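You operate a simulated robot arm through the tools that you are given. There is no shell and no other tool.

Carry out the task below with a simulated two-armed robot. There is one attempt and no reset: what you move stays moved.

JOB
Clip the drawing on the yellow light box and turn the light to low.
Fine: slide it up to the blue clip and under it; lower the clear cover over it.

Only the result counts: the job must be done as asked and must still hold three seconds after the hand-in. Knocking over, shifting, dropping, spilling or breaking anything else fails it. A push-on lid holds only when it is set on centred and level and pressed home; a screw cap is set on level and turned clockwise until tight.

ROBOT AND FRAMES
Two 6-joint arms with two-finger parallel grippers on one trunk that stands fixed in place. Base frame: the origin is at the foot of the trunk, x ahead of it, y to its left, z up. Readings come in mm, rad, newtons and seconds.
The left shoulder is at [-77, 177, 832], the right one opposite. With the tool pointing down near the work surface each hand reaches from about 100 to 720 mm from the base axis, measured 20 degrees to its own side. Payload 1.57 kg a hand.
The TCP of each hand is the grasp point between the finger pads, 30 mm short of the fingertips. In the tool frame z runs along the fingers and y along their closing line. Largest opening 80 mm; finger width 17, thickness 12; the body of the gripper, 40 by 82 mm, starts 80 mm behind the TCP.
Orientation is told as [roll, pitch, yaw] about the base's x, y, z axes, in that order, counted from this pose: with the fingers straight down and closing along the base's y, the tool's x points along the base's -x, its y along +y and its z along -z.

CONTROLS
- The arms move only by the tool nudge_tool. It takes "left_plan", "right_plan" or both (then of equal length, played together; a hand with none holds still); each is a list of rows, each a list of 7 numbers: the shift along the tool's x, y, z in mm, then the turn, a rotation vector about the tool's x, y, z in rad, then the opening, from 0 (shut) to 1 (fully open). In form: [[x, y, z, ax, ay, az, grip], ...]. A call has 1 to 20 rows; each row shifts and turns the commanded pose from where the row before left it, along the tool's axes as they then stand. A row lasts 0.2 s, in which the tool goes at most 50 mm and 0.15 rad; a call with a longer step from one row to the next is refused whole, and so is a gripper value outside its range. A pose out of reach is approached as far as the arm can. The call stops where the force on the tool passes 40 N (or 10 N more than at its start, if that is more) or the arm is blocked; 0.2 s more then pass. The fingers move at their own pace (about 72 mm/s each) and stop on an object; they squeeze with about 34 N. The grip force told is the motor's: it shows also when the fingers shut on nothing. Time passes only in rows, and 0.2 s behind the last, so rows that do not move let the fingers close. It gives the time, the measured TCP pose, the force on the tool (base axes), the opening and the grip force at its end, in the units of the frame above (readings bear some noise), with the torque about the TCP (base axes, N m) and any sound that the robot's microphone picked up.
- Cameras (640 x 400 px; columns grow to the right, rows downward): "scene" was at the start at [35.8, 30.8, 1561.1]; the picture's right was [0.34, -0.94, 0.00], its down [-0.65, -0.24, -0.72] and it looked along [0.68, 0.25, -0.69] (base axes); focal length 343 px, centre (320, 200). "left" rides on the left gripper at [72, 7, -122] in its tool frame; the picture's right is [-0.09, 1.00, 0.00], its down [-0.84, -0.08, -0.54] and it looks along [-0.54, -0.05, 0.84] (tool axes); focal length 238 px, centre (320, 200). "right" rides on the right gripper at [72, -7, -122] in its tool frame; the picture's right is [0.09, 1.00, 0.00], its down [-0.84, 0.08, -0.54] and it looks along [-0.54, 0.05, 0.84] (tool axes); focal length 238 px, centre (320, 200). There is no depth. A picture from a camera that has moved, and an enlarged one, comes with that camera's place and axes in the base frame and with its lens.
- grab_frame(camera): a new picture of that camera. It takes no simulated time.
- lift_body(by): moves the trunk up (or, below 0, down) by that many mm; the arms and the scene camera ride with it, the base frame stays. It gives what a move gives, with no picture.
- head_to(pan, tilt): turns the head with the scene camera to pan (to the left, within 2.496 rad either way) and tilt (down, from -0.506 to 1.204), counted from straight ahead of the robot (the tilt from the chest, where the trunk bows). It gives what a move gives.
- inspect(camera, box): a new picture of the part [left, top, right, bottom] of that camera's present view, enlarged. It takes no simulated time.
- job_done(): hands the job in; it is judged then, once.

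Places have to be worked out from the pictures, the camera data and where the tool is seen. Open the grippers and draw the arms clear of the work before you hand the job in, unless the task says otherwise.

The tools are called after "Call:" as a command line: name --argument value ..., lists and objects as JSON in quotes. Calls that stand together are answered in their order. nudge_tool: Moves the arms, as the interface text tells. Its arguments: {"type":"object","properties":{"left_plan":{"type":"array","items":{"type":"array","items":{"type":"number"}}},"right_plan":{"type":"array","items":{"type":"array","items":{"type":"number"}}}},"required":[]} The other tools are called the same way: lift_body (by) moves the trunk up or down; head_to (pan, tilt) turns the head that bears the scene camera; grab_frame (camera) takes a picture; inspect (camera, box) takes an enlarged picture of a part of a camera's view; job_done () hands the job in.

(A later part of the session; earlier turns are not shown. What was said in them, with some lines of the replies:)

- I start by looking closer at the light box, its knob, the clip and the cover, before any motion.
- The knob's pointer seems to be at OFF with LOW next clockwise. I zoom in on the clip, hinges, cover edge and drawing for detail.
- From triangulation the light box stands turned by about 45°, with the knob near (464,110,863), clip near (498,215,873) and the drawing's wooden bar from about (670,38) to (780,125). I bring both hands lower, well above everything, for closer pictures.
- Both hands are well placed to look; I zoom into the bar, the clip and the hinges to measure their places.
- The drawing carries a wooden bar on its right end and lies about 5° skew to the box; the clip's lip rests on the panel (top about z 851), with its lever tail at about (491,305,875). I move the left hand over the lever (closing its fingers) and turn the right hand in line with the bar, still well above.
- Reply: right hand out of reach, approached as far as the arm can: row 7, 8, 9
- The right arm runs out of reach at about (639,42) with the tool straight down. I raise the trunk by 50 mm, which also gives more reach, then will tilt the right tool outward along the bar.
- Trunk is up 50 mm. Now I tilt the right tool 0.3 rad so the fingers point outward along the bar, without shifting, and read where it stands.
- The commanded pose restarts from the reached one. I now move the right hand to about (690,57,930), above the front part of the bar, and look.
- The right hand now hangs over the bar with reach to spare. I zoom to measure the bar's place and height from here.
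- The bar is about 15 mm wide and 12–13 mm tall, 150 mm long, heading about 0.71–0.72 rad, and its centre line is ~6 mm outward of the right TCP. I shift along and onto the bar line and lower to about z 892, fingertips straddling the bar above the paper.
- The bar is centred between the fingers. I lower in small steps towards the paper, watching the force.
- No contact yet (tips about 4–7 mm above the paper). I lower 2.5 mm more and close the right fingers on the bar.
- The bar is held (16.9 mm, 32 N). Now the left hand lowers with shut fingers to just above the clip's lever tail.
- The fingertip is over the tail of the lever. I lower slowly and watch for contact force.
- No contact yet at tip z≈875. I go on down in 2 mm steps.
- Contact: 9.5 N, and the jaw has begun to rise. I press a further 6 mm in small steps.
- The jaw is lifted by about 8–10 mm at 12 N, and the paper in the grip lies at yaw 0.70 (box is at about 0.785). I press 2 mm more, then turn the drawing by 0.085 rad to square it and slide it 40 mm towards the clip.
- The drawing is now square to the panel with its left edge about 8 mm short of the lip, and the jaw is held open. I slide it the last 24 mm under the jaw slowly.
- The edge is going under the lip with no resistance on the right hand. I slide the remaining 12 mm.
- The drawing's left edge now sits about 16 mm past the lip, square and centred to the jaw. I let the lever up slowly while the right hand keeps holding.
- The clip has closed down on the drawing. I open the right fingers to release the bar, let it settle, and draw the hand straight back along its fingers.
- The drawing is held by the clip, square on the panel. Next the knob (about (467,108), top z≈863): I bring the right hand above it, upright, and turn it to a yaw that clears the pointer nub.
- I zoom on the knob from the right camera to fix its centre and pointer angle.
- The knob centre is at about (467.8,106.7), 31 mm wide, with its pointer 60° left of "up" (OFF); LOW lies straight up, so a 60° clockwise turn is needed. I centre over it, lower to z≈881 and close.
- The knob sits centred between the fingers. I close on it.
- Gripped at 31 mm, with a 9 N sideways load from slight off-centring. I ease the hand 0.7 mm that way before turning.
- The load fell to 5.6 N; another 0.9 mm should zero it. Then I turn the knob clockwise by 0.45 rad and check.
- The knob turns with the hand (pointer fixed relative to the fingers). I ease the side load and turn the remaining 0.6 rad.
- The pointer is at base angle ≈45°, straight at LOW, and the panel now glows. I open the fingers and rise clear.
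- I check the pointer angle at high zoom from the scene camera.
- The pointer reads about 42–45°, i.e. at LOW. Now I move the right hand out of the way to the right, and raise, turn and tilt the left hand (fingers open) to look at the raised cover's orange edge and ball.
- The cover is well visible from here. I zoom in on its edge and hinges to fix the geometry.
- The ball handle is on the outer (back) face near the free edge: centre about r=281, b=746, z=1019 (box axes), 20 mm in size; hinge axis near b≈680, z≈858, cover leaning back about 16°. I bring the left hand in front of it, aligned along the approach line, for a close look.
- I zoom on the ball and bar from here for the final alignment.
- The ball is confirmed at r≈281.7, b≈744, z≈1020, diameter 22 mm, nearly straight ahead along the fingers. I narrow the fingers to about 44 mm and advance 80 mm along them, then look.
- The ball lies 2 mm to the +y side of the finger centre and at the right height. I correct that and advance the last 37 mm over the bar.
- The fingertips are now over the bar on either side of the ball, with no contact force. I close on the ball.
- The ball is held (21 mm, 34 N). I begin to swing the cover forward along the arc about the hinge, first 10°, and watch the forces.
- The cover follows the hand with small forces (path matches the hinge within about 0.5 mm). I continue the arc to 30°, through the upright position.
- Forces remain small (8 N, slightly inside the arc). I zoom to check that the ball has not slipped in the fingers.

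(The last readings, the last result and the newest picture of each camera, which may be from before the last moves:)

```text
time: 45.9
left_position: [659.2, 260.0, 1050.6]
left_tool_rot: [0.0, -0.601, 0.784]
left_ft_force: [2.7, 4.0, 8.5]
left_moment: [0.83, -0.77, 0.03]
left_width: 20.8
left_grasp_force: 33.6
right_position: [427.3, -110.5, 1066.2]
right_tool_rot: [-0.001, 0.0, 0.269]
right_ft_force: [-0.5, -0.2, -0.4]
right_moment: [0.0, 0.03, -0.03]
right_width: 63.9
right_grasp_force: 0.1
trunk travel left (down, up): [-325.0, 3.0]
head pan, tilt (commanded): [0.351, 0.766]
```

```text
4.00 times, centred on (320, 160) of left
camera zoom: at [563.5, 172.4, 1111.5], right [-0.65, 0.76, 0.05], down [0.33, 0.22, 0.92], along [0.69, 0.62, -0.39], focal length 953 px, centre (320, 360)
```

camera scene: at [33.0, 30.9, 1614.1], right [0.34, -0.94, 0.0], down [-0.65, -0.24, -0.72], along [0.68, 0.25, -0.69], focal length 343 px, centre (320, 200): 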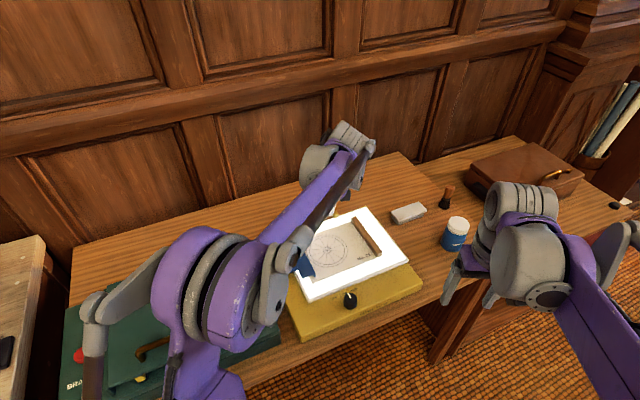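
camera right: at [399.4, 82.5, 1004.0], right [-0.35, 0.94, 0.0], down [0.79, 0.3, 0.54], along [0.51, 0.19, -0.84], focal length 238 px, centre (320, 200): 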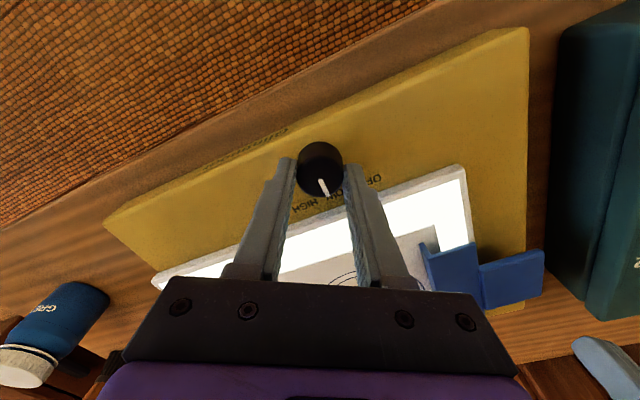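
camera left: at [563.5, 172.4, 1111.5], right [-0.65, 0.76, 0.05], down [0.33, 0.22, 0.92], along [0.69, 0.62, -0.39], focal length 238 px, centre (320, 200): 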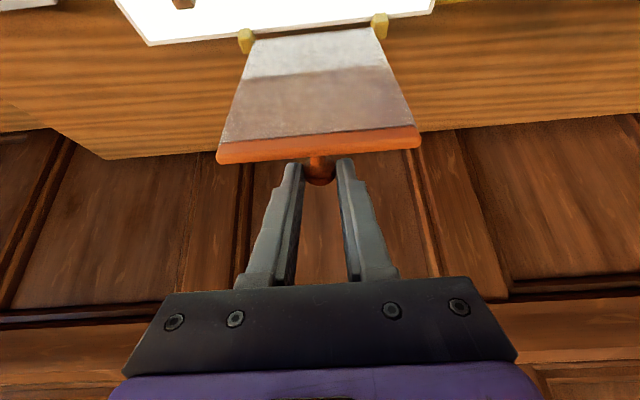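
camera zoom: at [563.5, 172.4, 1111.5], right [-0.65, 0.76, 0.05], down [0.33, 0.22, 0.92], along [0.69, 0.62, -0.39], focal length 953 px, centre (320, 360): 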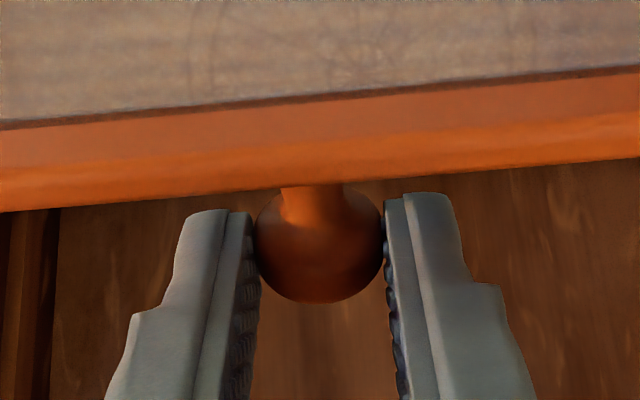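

The ball is still well between the fingertips. I continue to 50°, with a 1.2 mm outward correction.

Call:
nudge_tool --left_plan '[[6.5, 0, -4.1, 0, 0, 0, 0], [7.0, 0, -3.0, 0, 0, 0, 0], [7.2, 0, -2.4, 0, 0, 0, 0], [7.2, 0, -2.4, 0, 0, 0, 0], [7.4, 0, -1.8, 0, 0, 0, 0], [7.4, 0, -1.8, 0, 0, 0, 0], [7.5, 0, -1.15, 0, 0, 0, 0], [7.5, 0, -1.15, 0, 0, 0, 0], [0, 0, 0, 0, 0, 0, 0]]'

Call:
grab_frame --camera "left"

Call:
inspect --camera "left" --box '[260, 110, 380, 210]'

```text
time: 47.9
left_position: [616.2, 218.4, 1032.7]
left_tool_rot: [0.0, -0.6, 0.788]
left_ft_force: [-1.8, 7.6, 3.2]
left_moment: [0.79, -0.56, 0.04]
left_width: 21.0
left_grasp_force: 34.5
right_position: [427.5, -109.6, 1069.1]
right_tool_rot: [-0.001, 0.001, 0.268]
right_ft_force: [-0.2, -0.1, 0.5]
right_moment: [-0.04, -0.01, 0.0]
right_width: 63.8
right_grasp_force: 0.0
trunk travel left (down, up): [-325.0, 3.0]
head pan, tilt (commanded): [0.351, 0.766]
```

```text
taken
camera left: at [522.2, 131.0, 1093.9], right [-0.65, 0.76, 0.05], down [0.33, 0.22, 0.92], along [0.69, 0.62, -0.39], focal length 238 px, centre (320, 200)
```

left: 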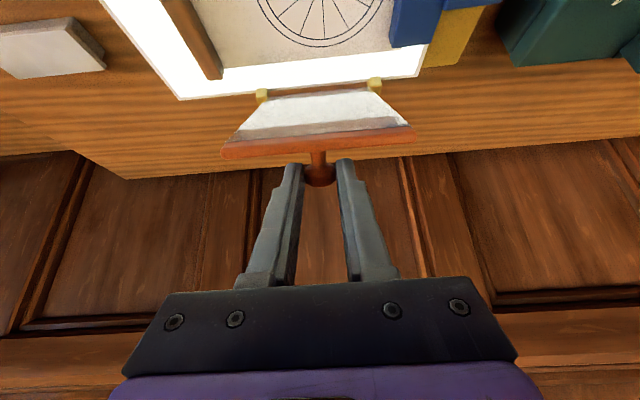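

```text
4.00 times, centred on (320, 160) of left
camera zoom: at [522.2, 131.0, 1093.9], right [-0.65, 0.76, 0.05], down [0.33, 0.22, 0.92], along [0.69, 0.62, -0.39], focal length 953 px, centre (320, 360)
```

zoom: 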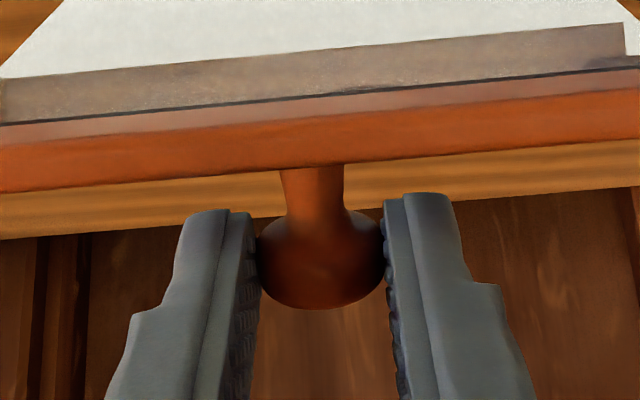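

The swing works; the ball has only settled nearer the middle of the pads. I ease 1 mm sideways and continue the arc to 80°.

Call:
nudge_tool --left_plan '[[7.6, 0.5, -0.4, 0, 0, 0, 0], [7.6, 0.5, -0.4, 0, 0, 0, 0], [7.6, 0, 0.2, 0, 0, 0, 0], [7.6, 0, 0.2, 0, 0, 0, 0], [7.5, 0, 0.84, 0, 0, 0, 0], [7.5, 0, 0.84, 0, 0, 0, 0], [7.4, 0, 1.6, 0, 0, 0, 0], [7.4, 0, 1.6, 0, 0, 0, 0], [0, 0, 0, 0, 0, 0, 0]]'

Call:
grab_frame --camera "left"

Call:
inspect --camera "left" --box '[260, 110, 380, 210]'

```text
time: 49.9
left_position: [582.6, 185.2, 994.3]
left_tool_rot: [0.001, -0.599, 0.785]
left_ft_force: [8.3, -9.3, 7.1]
left_moment: [0.52, -0.82, -0.16]
left_width: 20.8
left_grasp_force: 33.6
right_position: [428.8, -111.3, 1067.8]
right_tool_rot: [0.003, -0.001, 0.269]
right_ft_force: [-0.7, 0.2, -0.2]
right_moment: [0.0, 0.0, 0.01]
right_width: 64.2
right_grasp_force: 0.0
trunk travel left (down, up): [-325.0, 3.0]
head pan, tilt (commanded): [0.351, 0.766]
```

```text
taken
camera left: at [488.5, 97.6, 1055.9], right [-0.65, 0.76, 0.05], down [0.33, 0.22, 0.92], along [0.69, 0.62, -0.39], focal length 238 px, centre (320, 200)
```

left: 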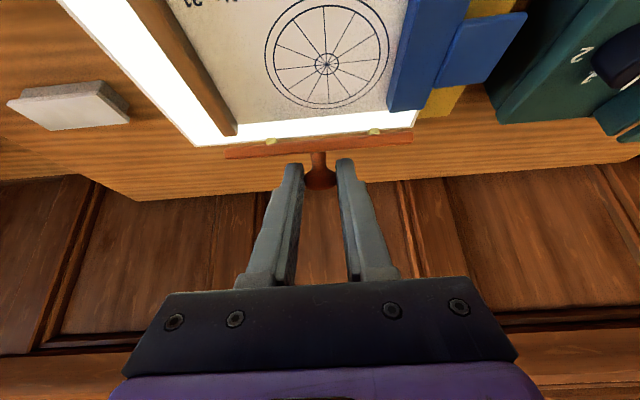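

```text
4.00 times, centred on (320, 160) of left
camera zoom: at [488.5, 97.6, 1055.9], right [-0.65, 0.76, 0.05], down [0.33, 0.22, 0.92], along [0.69, 0.62, -0.39], focal length 953 px, centre (320, 360)
```

zoom: 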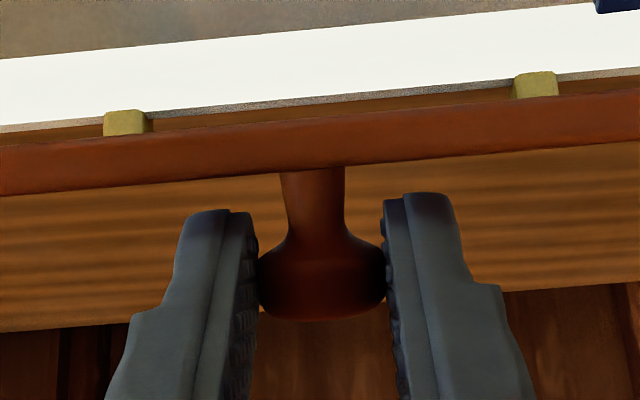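

The cover is about 70° down its arc; there is a 12 N side load to relieve (1.4 mm). I correct it and go on to 90°.

Call:
nudge_tool --left_plan '[[7.5, -0.7, 1.2, 0, 0, 0, 0], [7.3, -0.7, 2.2, 0, 0, 0, 0], [7.1, 0, 2.8, 0, 0, 0, 0], [7.1, 0, 2.8, 0, 0, 0, 0], [6.8, 0, 3.4, 0, 0, 0, 0], [6.8, 0, 3.4, 0, 0, 0, 0], [0, 0, 0, 0, 0, 0, 0]]'

Call:
grab_frame --camera "left"

Call:
inspect --camera "left" --box '[260, 110, 380, 210]'

```text
time: 51.5
left_position: [564.2, 165.8, 959.5]
left_tool_rot: [0.0, -0.6, 0.786]
left_ft_force: [-3.2, -2.2, 7.9]
left_moment: [0.62, -0.59, 0.02]
left_width: 21.0
left_grasp_force: 34.5
right_position: [427.1, -110.8, 1068.4]
right_tool_rot: [-0.001, -0.001, 0.269]
right_ft_force: [-1.1, 0.9, 0.5]
right_moment: [0.03, -0.01, 0.05]
right_width: 64.0
right_grasp_force: 0.0
trunk travel left (down, up): [-325.0, 3.0]
head pan, tilt (commanded): [0.351, 0.766]
```

```text
taken
camera left: at [470.1, 79.1, 1019.4], right [-0.65, 0.76, 0.05], down [0.33, 0.22, 0.92], along [0.69, 0.62, -0.39], focal length 238 px, centre (320, 200)
```

left: 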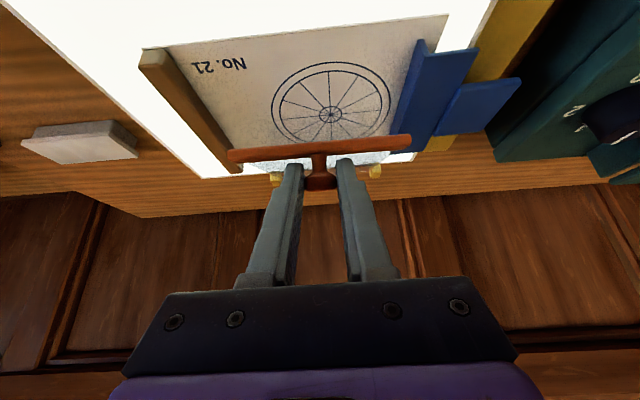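

```text
4.00 times, centred on (320, 160) of left
camera zoom: at [470.1, 79.1, 1019.4], right [-0.65, 0.76, 0.05], down [0.33, 0.22, 0.92], along [0.69, 0.62, -0.39], focal length 953 px, centre (320, 360)
```

zoom: 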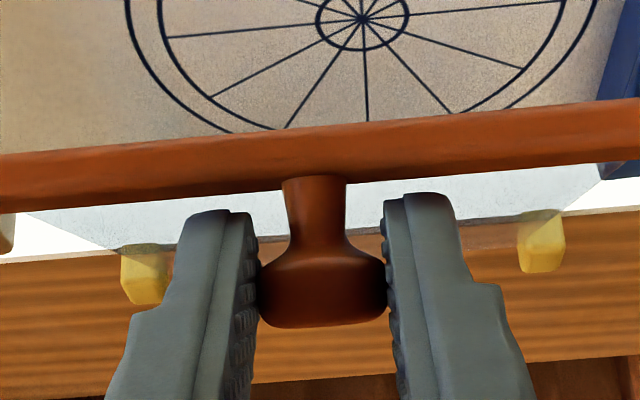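

The cover is about 85° down and well clear of the clip and the wooden bar. I continue to about 100° with a 1 mm outward correction.

Call:
nudge_tool --left_plan '[[6.9, 0, 3.2, 0, 0, 0, 0], [6.5, 0, 4.0, 0, 0, 0, 0], [6.1, 0, 4.5, 0, 0, 0, 0], [6.1, 0, 4.5, 0, 0, 0, 0], [5.7, 0, 5.1, 0, 0, 0, 0], [5.7, 0, 5.1, 0, 0, 0, 0], [0, 0, 0, 0, 0, 0, 0]]'

Call:
grab_frame --camera "left"

Call:
inspect --camera "left" --box '[260, 110, 380, 210]'

Call:
grab_frame --camera "scene"

```text
time: 53.1
left_position: [553.2, 154.0, 915.5]
left_tool_rot: [0.0, -0.601, 0.787]
left_ft_force: [-6.8, 2.0, 4.3]
left_moment: [0.54, -0.42, 0.06]
left_width: 21.0
left_grasp_force: 34.5
right_position: [427.4, -109.5, 1067.4]
right_tool_rot: [0.001, -0.001, 0.268]
right_ft_force: [-0.4, 0.3, 0.4]
right_moment: [0.0, 0.0, 0.03]
right_width: 63.8
right_grasp_force: 0.1
trunk travel left (down, up): [-325.0, 3.0]
head pan, tilt (commanded): [0.351, 0.766]
```

```text
taken
camera left: at [458.5, 67.4, 976.4], right [-0.65, 0.76, 0.05], down [0.33, 0.22, 0.92], along [0.69, 0.62, -0.39], focal length 238 px, centre (320, 200)
```

left: 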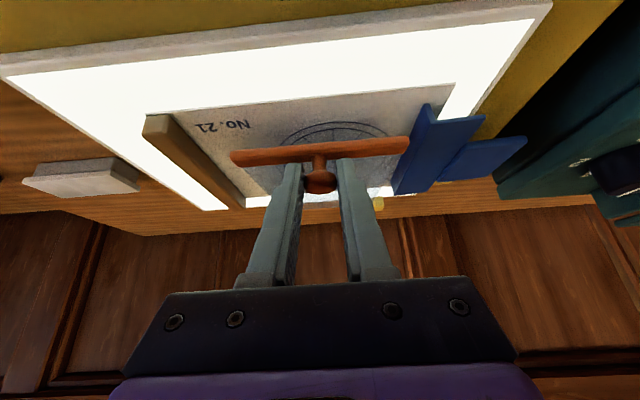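

```text
4.00 times, centred on (320, 160) of left
camera zoom: at [458.5, 67.4, 976.4], right [-0.65, 0.76, 0.05], down [0.33, 0.22, 0.92], along [0.69, 0.62, -0.39], focal length 953 px, centre (320, 360)
```

zoom: 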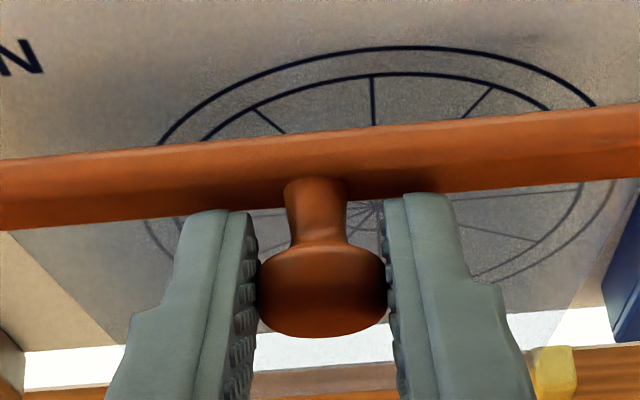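

```text
taken
camera scene: at [32.0, 30.8, 1614.0], right [0.34, -0.94, 0.0], down [-0.65, -0.24, -0.72], along [0.68, 0.25, -0.69], focal length 343 px, centre (320, 200)
```

scene: 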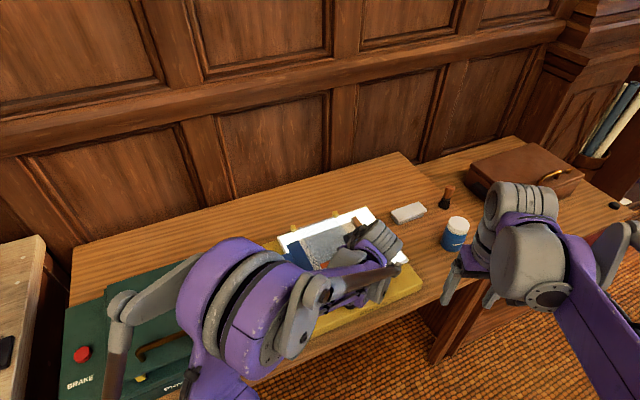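

The cover's edge is about 25–28 mm above its seat. I lower it further in smaller steps.

Call:
nudge_tool --left_plan '[[5.3, 0, 5.5, 0, 0, 0, 0], [5.3, 0, 5.5, 0, 0, 0, 0], [2.4, 0, 3.0, 0, 0, 0, 0], [0, 0, 0, 0, 0, 0, 0]]'

Call:
grab_frame --camera "left"

Call:
inspect --camera "left" --box '[220, 110, 420, 220]'

```text
time: 54.1
left_position: [550.9, 152.0, 897.6]
left_tool_rot: [0.0, -0.599, 0.786]
left_ft_force: [-6.4, -2.3, 5.8]
left_moment: [0.55, -0.46, 0.04]
left_width: 21.2
left_grasp_force: 34.6
right_position: [427.5, -110.1, 1069.1]
right_tool_rot: [-0.001, -0.002, 0.269]
right_ft_force: [-0.5, 0.7, 0.0]
right_moment: [-0.01, 0.0, -0.01]
right_width: 63.9
right_grasp_force: 0.1
trunk travel left (down, up): [-325.0, 3.0]
head pan, tilt (commanded): [0.351, 0.766]
```

```text
taken
camera left: at [456.6, 65.6, 957.1], right [-0.65, 0.76, 0.05], down [0.33, 0.22, 0.92], along [0.69, 0.62, -0.39], focal length 238 px, centre (320, 200)
```

left: 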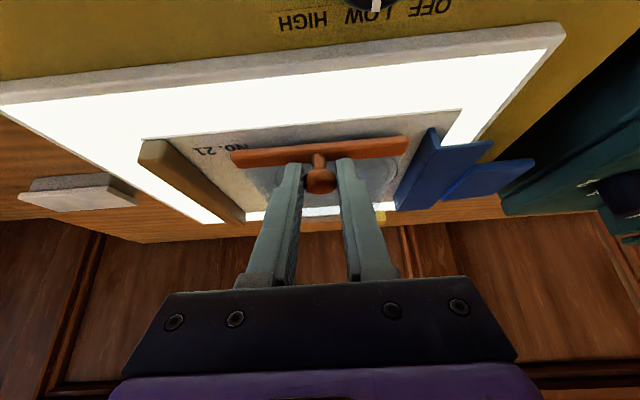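

```text
3.20 times, centred on (320, 165) of left
camera zoom: at [456.6, 65.6, 957.1], right [-0.65, 0.76, 0.05], down [0.33, 0.22, 0.92], along [0.69, 0.62, -0.39], focal length 763 px, centre (320, 312)
```

zoom: 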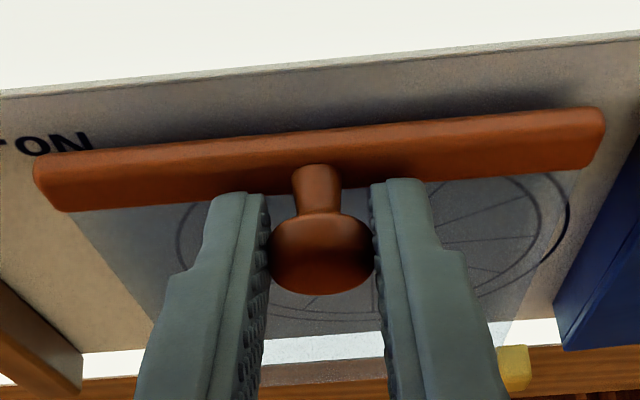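

Still roughly a centimetre above the paper. I lower in small steps while watching the force.

Call:
nudge_tool --left_plan '[[1.7, 0, 1.9, 0, 0, 0, 0], [1.7, 0, 1.9, 0, 0, 0, 0], [1.7, 0, 1.9, 0, 0, 0, 0], [0, 0, 0, 0, 0, 0, 0]]'

Call:
inspect --camera "left" --box '[220, 110, 420, 220]'

```text
time: 55.1
left_position: [551.0, 152.9, 892.2]
left_tool_rot: [-0.001, -0.606, 0.785]
left_ft_force: [2.3, -0.7, 39.0]
left_moment: [0.9, -0.81, 0.1]
left_width: 21.1
left_grasp_force: 34.7
right_position: [426.2, -111.3, 1068.8]
right_tool_rot: [0.0, -0.005, 0.27]
right_ft_force: [0.7, 0.8, -0.3]
right_moment: [0.0, 0.0, 0.04]
right_width: 64.1
right_grasp_force: 0.2
trunk travel left (down, up): [-325.0, 3.0]
head pan, tilt (commanded): [0.351, 0.766]
```

```text
3.20 times, centred on (320, 165) of left
camera zoom: at [455.8, 65.2, 951.7], right [-0.65, 0.76, 0.05], down [0.32, 0.21, 0.92], along [0.69, 0.62, -0.38], focal length 763 px, centre (320, 312)
```

zoom: 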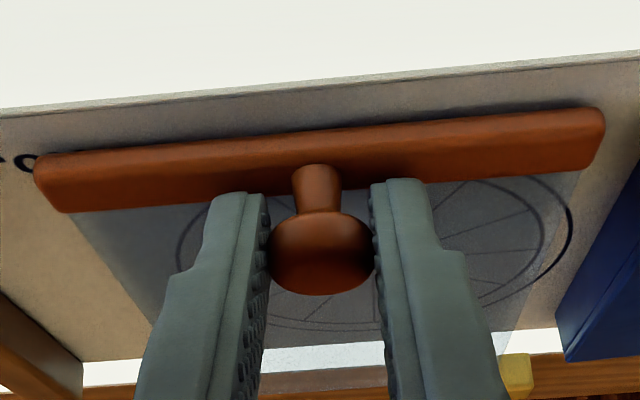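

Contact: 39 N downward, so the cover is on its seat. I ease up 1.5 mm, open the fingers and draw straight back along them.

Call:
nudge_tool --left_plan '[[-0.9, 0, -1.2, 0, 0, 0, 0], [0, 0, 0, 0, 0, 0, 0.4], [0, 0, 0, 0, 0, 0, 0.6], [0, 0, 0, 0, 0, 0, 0.6], [0, 0, 0, 0, 0, 0, 0.6]]'

Call:
inspect --camera "left" --box '[220, 110, 420, 220]'

```text
time: 56.0
left_position: [551.7, 148.9, 893.4]
left_tool_rot: [-0.002, -0.607, 0.782]
left_ft_force: [4.3, -2.8, 12.9]
left_moment: [0.11, 0.28, 0.03]
left_width: 42.0
left_grasp_force: 0.1
right_position: [425.3, -110.9, 1068.0]
right_tool_rot: [0.001, -0.004, 0.269]
right_ft_force: [0.0, 0.3, 1.0]
right_moment: [0.01, -0.04, -0.01]
right_width: 64.2
right_grasp_force: 0.1
trunk travel left (down, up): [-325.0, 3.0]
head pan, tilt (commanded): [0.351, 0.766]
stopped in row 4 (left hand): the force on the tool passed its limit at 81 N (the readings are from after the stop); the commanded pose is now the measured one
```

```text
3.20 times, centred on (320, 165) of left
camera zoom: at [455.0, 62.9, 953.1], right [-0.65, 0.76, 0.05], down [0.32, 0.21, 0.92], along [0.69, 0.61, -0.38], focal length 763 px, centre (320, 312)
```

zoom: 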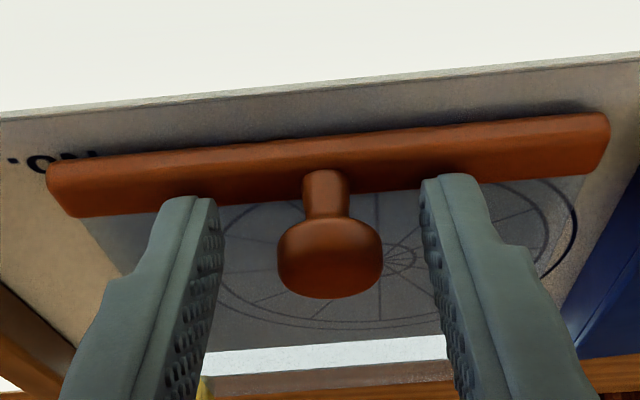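

Letting go made the fingertips settle onto the cover (a brief spike), now 13 N. I back the hand off along its fingers.

Call:
nudge_tool --left_plan '[[-2, 0, -4, 0, 0, 0, 0.6], [0, 0, -8, 0, 0, 0, 0.6], [0, 0, -15, 0, 0, 0, 0.6], [0, 0, -30, 0, 0, 0, 0.6], [0, 0, -40, 0, 0, 0, 0.6], [0, 0, 0, 0, 0, 0, 0.6]]'

Call:
grab_frame --camera "left"

Call:
grab_frame --camera "scene"

```text
time: 57.4
left_position: [514.4, 115.1, 970.6]
left_tool_rot: [0.0, -0.6, 0.784]
left_ft_force: [-0.6, 0.2, -0.4]
left_moment: [0.02, 0.0, -0.02]
left_width: 48.2
left_grasp_force: 0.1
right_position: [428.1, -110.5, 1068.2]
right_tool_rot: [0.001, 0.0, 0.268]
right_ft_force: [0.7, -0.3, -0.6]
right_moment: [0.01, 0.01, -0.03]
right_width: 64.0
right_grasp_force: 0.0
trunk travel left (down, up): [-325.0, 3.0]
head pan, tilt (commanded): [0.351, 0.766]
```

```text
taken
camera left: at [419.0, 28.7, 1031.2], right [-0.65, 0.76, 0.05], down [0.33, 0.22, 0.92], along [0.69, 0.61, -0.39], focal length 238 px, centre (320, 200)
```

left: 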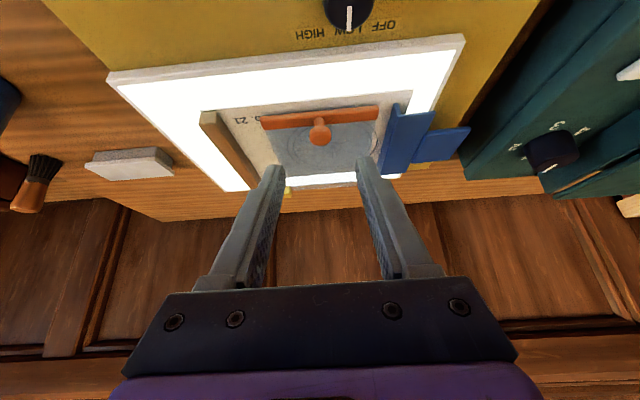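

```text
taken
camera scene: at [34.4, 31.0, 1614.0], right [0.34, -0.94, 0.0], down [-0.65, -0.24, -0.72], along [0.68, 0.25, -0.69], focal length 343 px, centre (320, 200)
```

scene: 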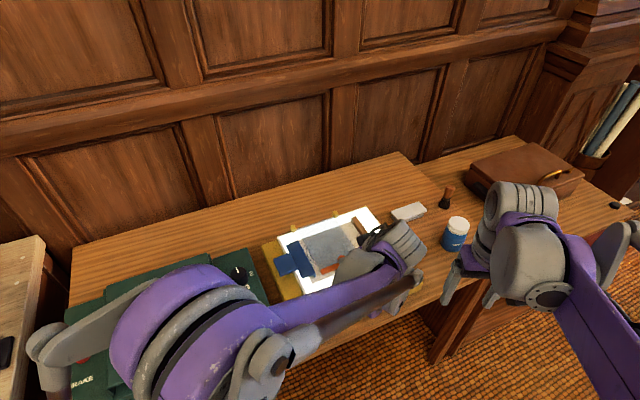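

The cover stays closed after release. I raise the left hand and take it away to the left so the scene camera can see the whole box.

Call:
nudge_tool --left_plan '[[-22.6, 0, -33, 0, 0, 0, 0.6], [-22.6, 0, -33, 0, 0, 0, 0.6], [-22.6, 0, -33, 0, 0, 0, 0.6], [12.4, 37.5, -8.5, 0, 0, 0, 1], [12.4, 37.5, -8.5, 0, 0, 0, 1], [12.4, 37.5, -8.5, 0, 0, 0, 1], [12.4, 37.5, -8.5, 0, 0, 0, 1], [0, 0, 0, 0, 0.15, 0, 1], [0, 0, 0, 0, 0.15, 0, 1], [0, 0, 0, 0, 0.15, 0, 1], [0, 0, 0, 0, 0.15, 0, 1], [0, 0, 0, 0, 0, 0, 1]]'

Call:
grab_frame --camera "scene"

Call:
grab_frame --camera "left"

Call:
grab_frame --camera "right"

```text
time: 60.0
left_position: [363.8, 178.7, 1092.2]
left_tool_rot: [0.0, -0.001, 0.783]
left_ft_force: [-0.2, 0.8, -0.1]
left_moment: [-0.02, -0.04, 0.0]
left_width: 80.1
left_grasp_force: 0.0
right_position: [426.4, -110.5, 1068.0]
right_tool_rot: [-0.002, -0.001, 0.269]
right_ft_force: [-0.1, -0.7, -0.8]
right_moment: [-0.03, -0.02, -0.02]
right_width: 64.0
right_grasp_force: 0.1
trunk travel left (down, up): [-325.0, 3.0]
head pan, tilt (commanded): [0.351, 0.766]
```

```text
taken
camera scene: at [32.6, 30.6, 1614.0], right [0.34, -0.94, 0.0], down [-0.65, -0.24, -0.72], along [0.68, 0.25, -0.69], focal length 343 px, centre (320, 200)
```

scene: 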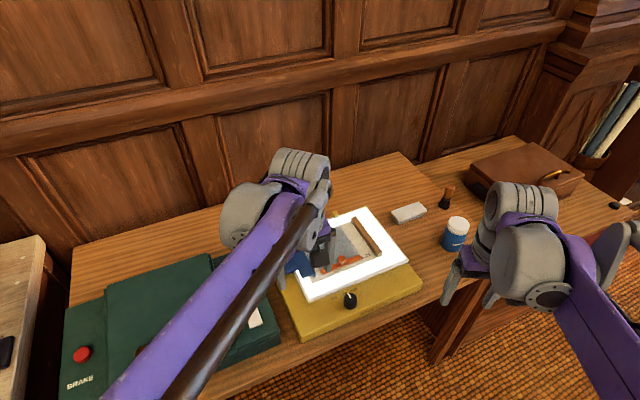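

```text
taken
camera left: at [309.3, 131.6, 1214.6], right [-0.64, 0.77, 0.0], down [0.65, 0.54, 0.54], along [0.42, 0.34, -0.84], focal length 238 px, centre (320, 200)
```

left: 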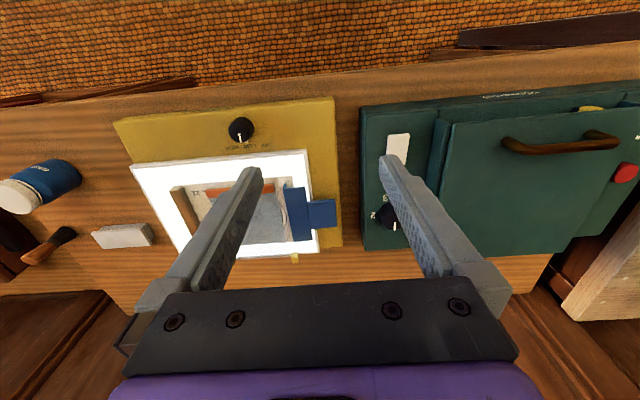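

```text
taken
camera right: at [359.5, -135.7, 1189.4], right [-0.35, 0.94, 0.0], down [0.79, 0.3, 0.54], along [0.51, 0.19, -0.84], focal length 238 px, centre (320, 200)
```

right: 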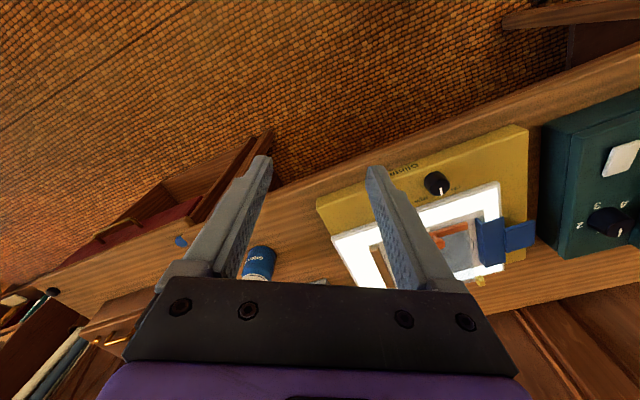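

I take the left hand further left and up, then inspect the result closely from the scene camera.

Call:
nudge_tool --left_plan '[[-19.4, 33.7, -15, 0, 0, 0, 1], [-19.4, 33.7, -15, 0, 0, 0, 1], [-19.4, 33.7, -15, 0, 0, 0, 1], [-19.4, 33.7, -15, 0, 0, 0, 1], [0, 0, 0, 0, 0, 0.13, 1], [0, 0, 0, 0, 0, 0.13, 1], [0, 0, 0, 0, 0, 0.13, 1], [0, 0, 0, 0, 0, 0.13, 1], [0, 0, 0, 0, 0, 0.13, 1], [0, 0, 0, 0, 0, 0.13, 1], [0, 0, 0, 0, 0, 0, 1]]'

Call:
grab_frame --camera "scene"

Call:
inspect --camera "scene" --box '[260, 200, 420, 330]'

```text
time: 62.4
left_position: [326.5, 329.6, 1152.4]
left_tool_rot: [0.0, -0.001, 0.002]
left_ft_force: [0.3, 0.1, 0.0]
left_moment: [0.0, -0.03, -0.01]
left_width: 79.8
left_grasp_force: 0.1
right_position: [428.3, -110.1, 1067.3]
right_tool_rot: [0.0, 0.0, 0.267]
right_ft_force: [-1.1, -0.2, 0.0]
right_moment: [0.05, 0.02, 0.03]
right_width: 63.9
right_grasp_force: 0.1
trunk travel left (down, up): [-325.0, 3.0]
head pan, tilt (commanded): [0.351, 0.766]
```

```text
taken
camera scene: at [33.5, 30.8, 1614.0], right [0.34, -0.94, 0.0], down [-0.65, -0.24, -0.72], along [0.68, 0.25, -0.69], focal length 343 px, centre (320, 200)
```

scene: 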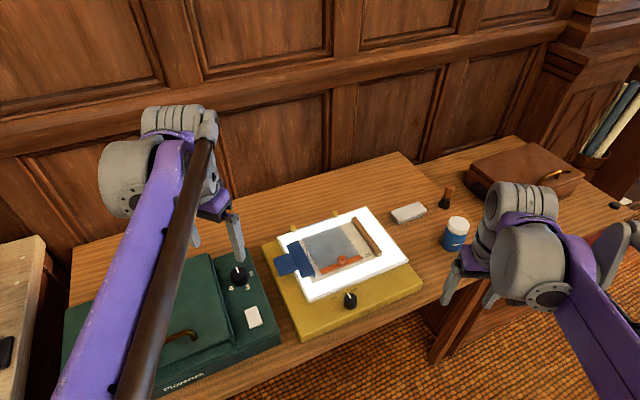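

```text
3.08 times, centred on (340, 265) of scene
camera zoom: at [33.5, 30.8, 1614.0], right [0.34, -0.94, 0.0], down [-0.65, -0.24, -0.72], along [0.68, 0.25, -0.69], focal length 1054 px, centre (258, 0)
```

zoom: 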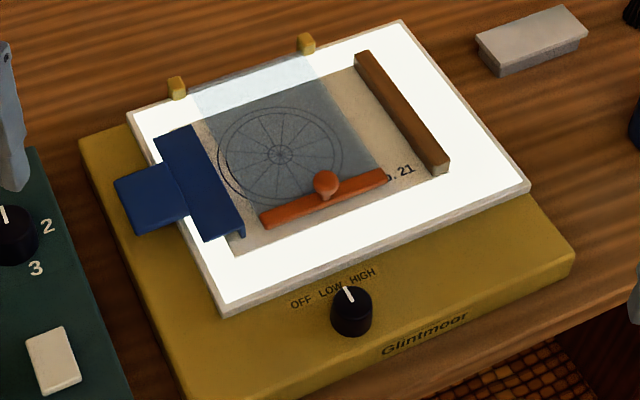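

The result looks right. I repeat an earlier crop to check that the box and drawing have not shifted, and zoom the knob and cover edge.

Call:
inspect --camera "scene" --box '[260, 200, 420, 310]'

Call:
inspect --camera "scene" --box '[325, 275, 375, 315]'

Call:
inspect --camera "scene" --box '[290, 220, 390, 290]'

```text
3.64 times, centred on (340, 255) of scene
camera zoom: at [33.5, 30.8, 1614.0], right [0.34, -0.94, 0.0], down [-0.65, -0.24, -0.72], along [0.68, 0.25, -0.69], focal length 1246 px, centre (247, 0)
```

zoom: 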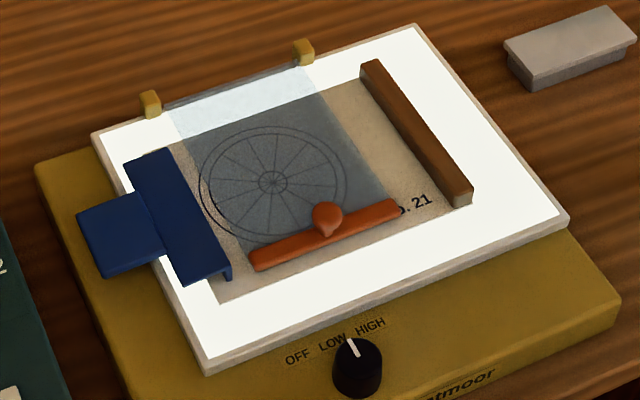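

```text
10.00 times, centred on (350, 295) of scene
camera zoom: at [33.5, 30.8, 1614.0], right [0.34, -0.94, 0.0], down [-0.65, -0.24, -0.72], along [0.68, 0.25, -0.69], focal length 3427 px, centre (20, -750)
```

zoom: 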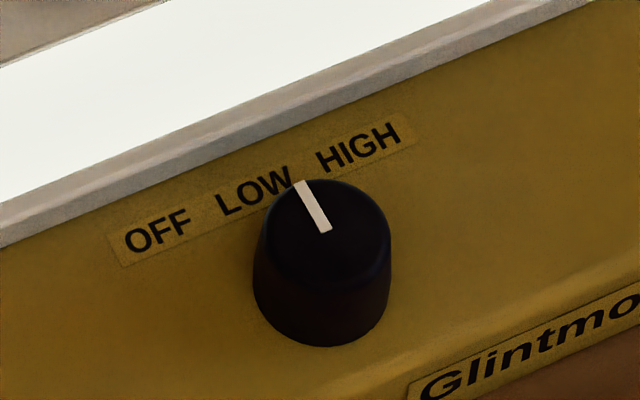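

```text
5.71 times, centred on (340, 255) of scene
camera zoom: at [33.5, 30.8, 1614.0], right [0.34, -0.94, 0.0], down [-0.65, -0.24, -0.72], along [0.68, 0.25, -0.69], focal length 1958 px, centre (206, -114)
```

zoom: 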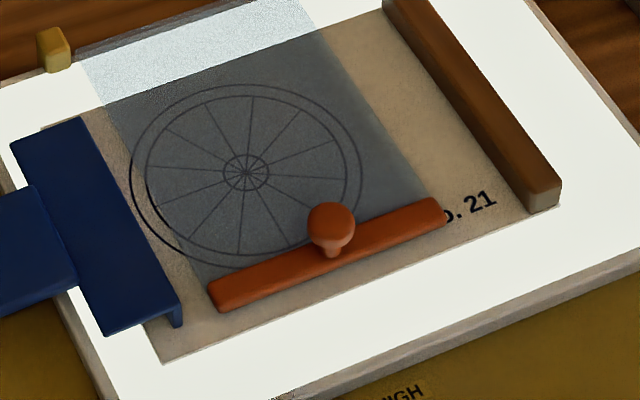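

Everything stayed in place: the drawing is square under the closed clip, the clear cover lies flat over it, the knob points at LOW and the panel glows, and both hands are open and clear. I hand the job in.

Call:
job_done

```text
The job is handed in.
```

I clipped the drawing on the light box, closed the clear cover over it and turned the light to low. I've handed the job in; no verdict has come back.

- **Drawing:** it sits square on the panel with its left edge about 16 mm under the clip. The clip closed on it when I let go of the lever.
- **Cover:** I swung it down by its ball handle until it touched down, at 39 N. As I let go, the fingertips pressed briefly on it with 81 N. In the pictures after that, the cover was lying flat and the box, drawing and knob were where they had been.
- **Light:** the knob went from OFF to LOW, and its pointer measured in line with LOW from two cameras. The panel is lit, though I can't tell low from high by its brightness in the pictures.

Both hands are open and clear of the work. I saw nothing else moved in the pictures.
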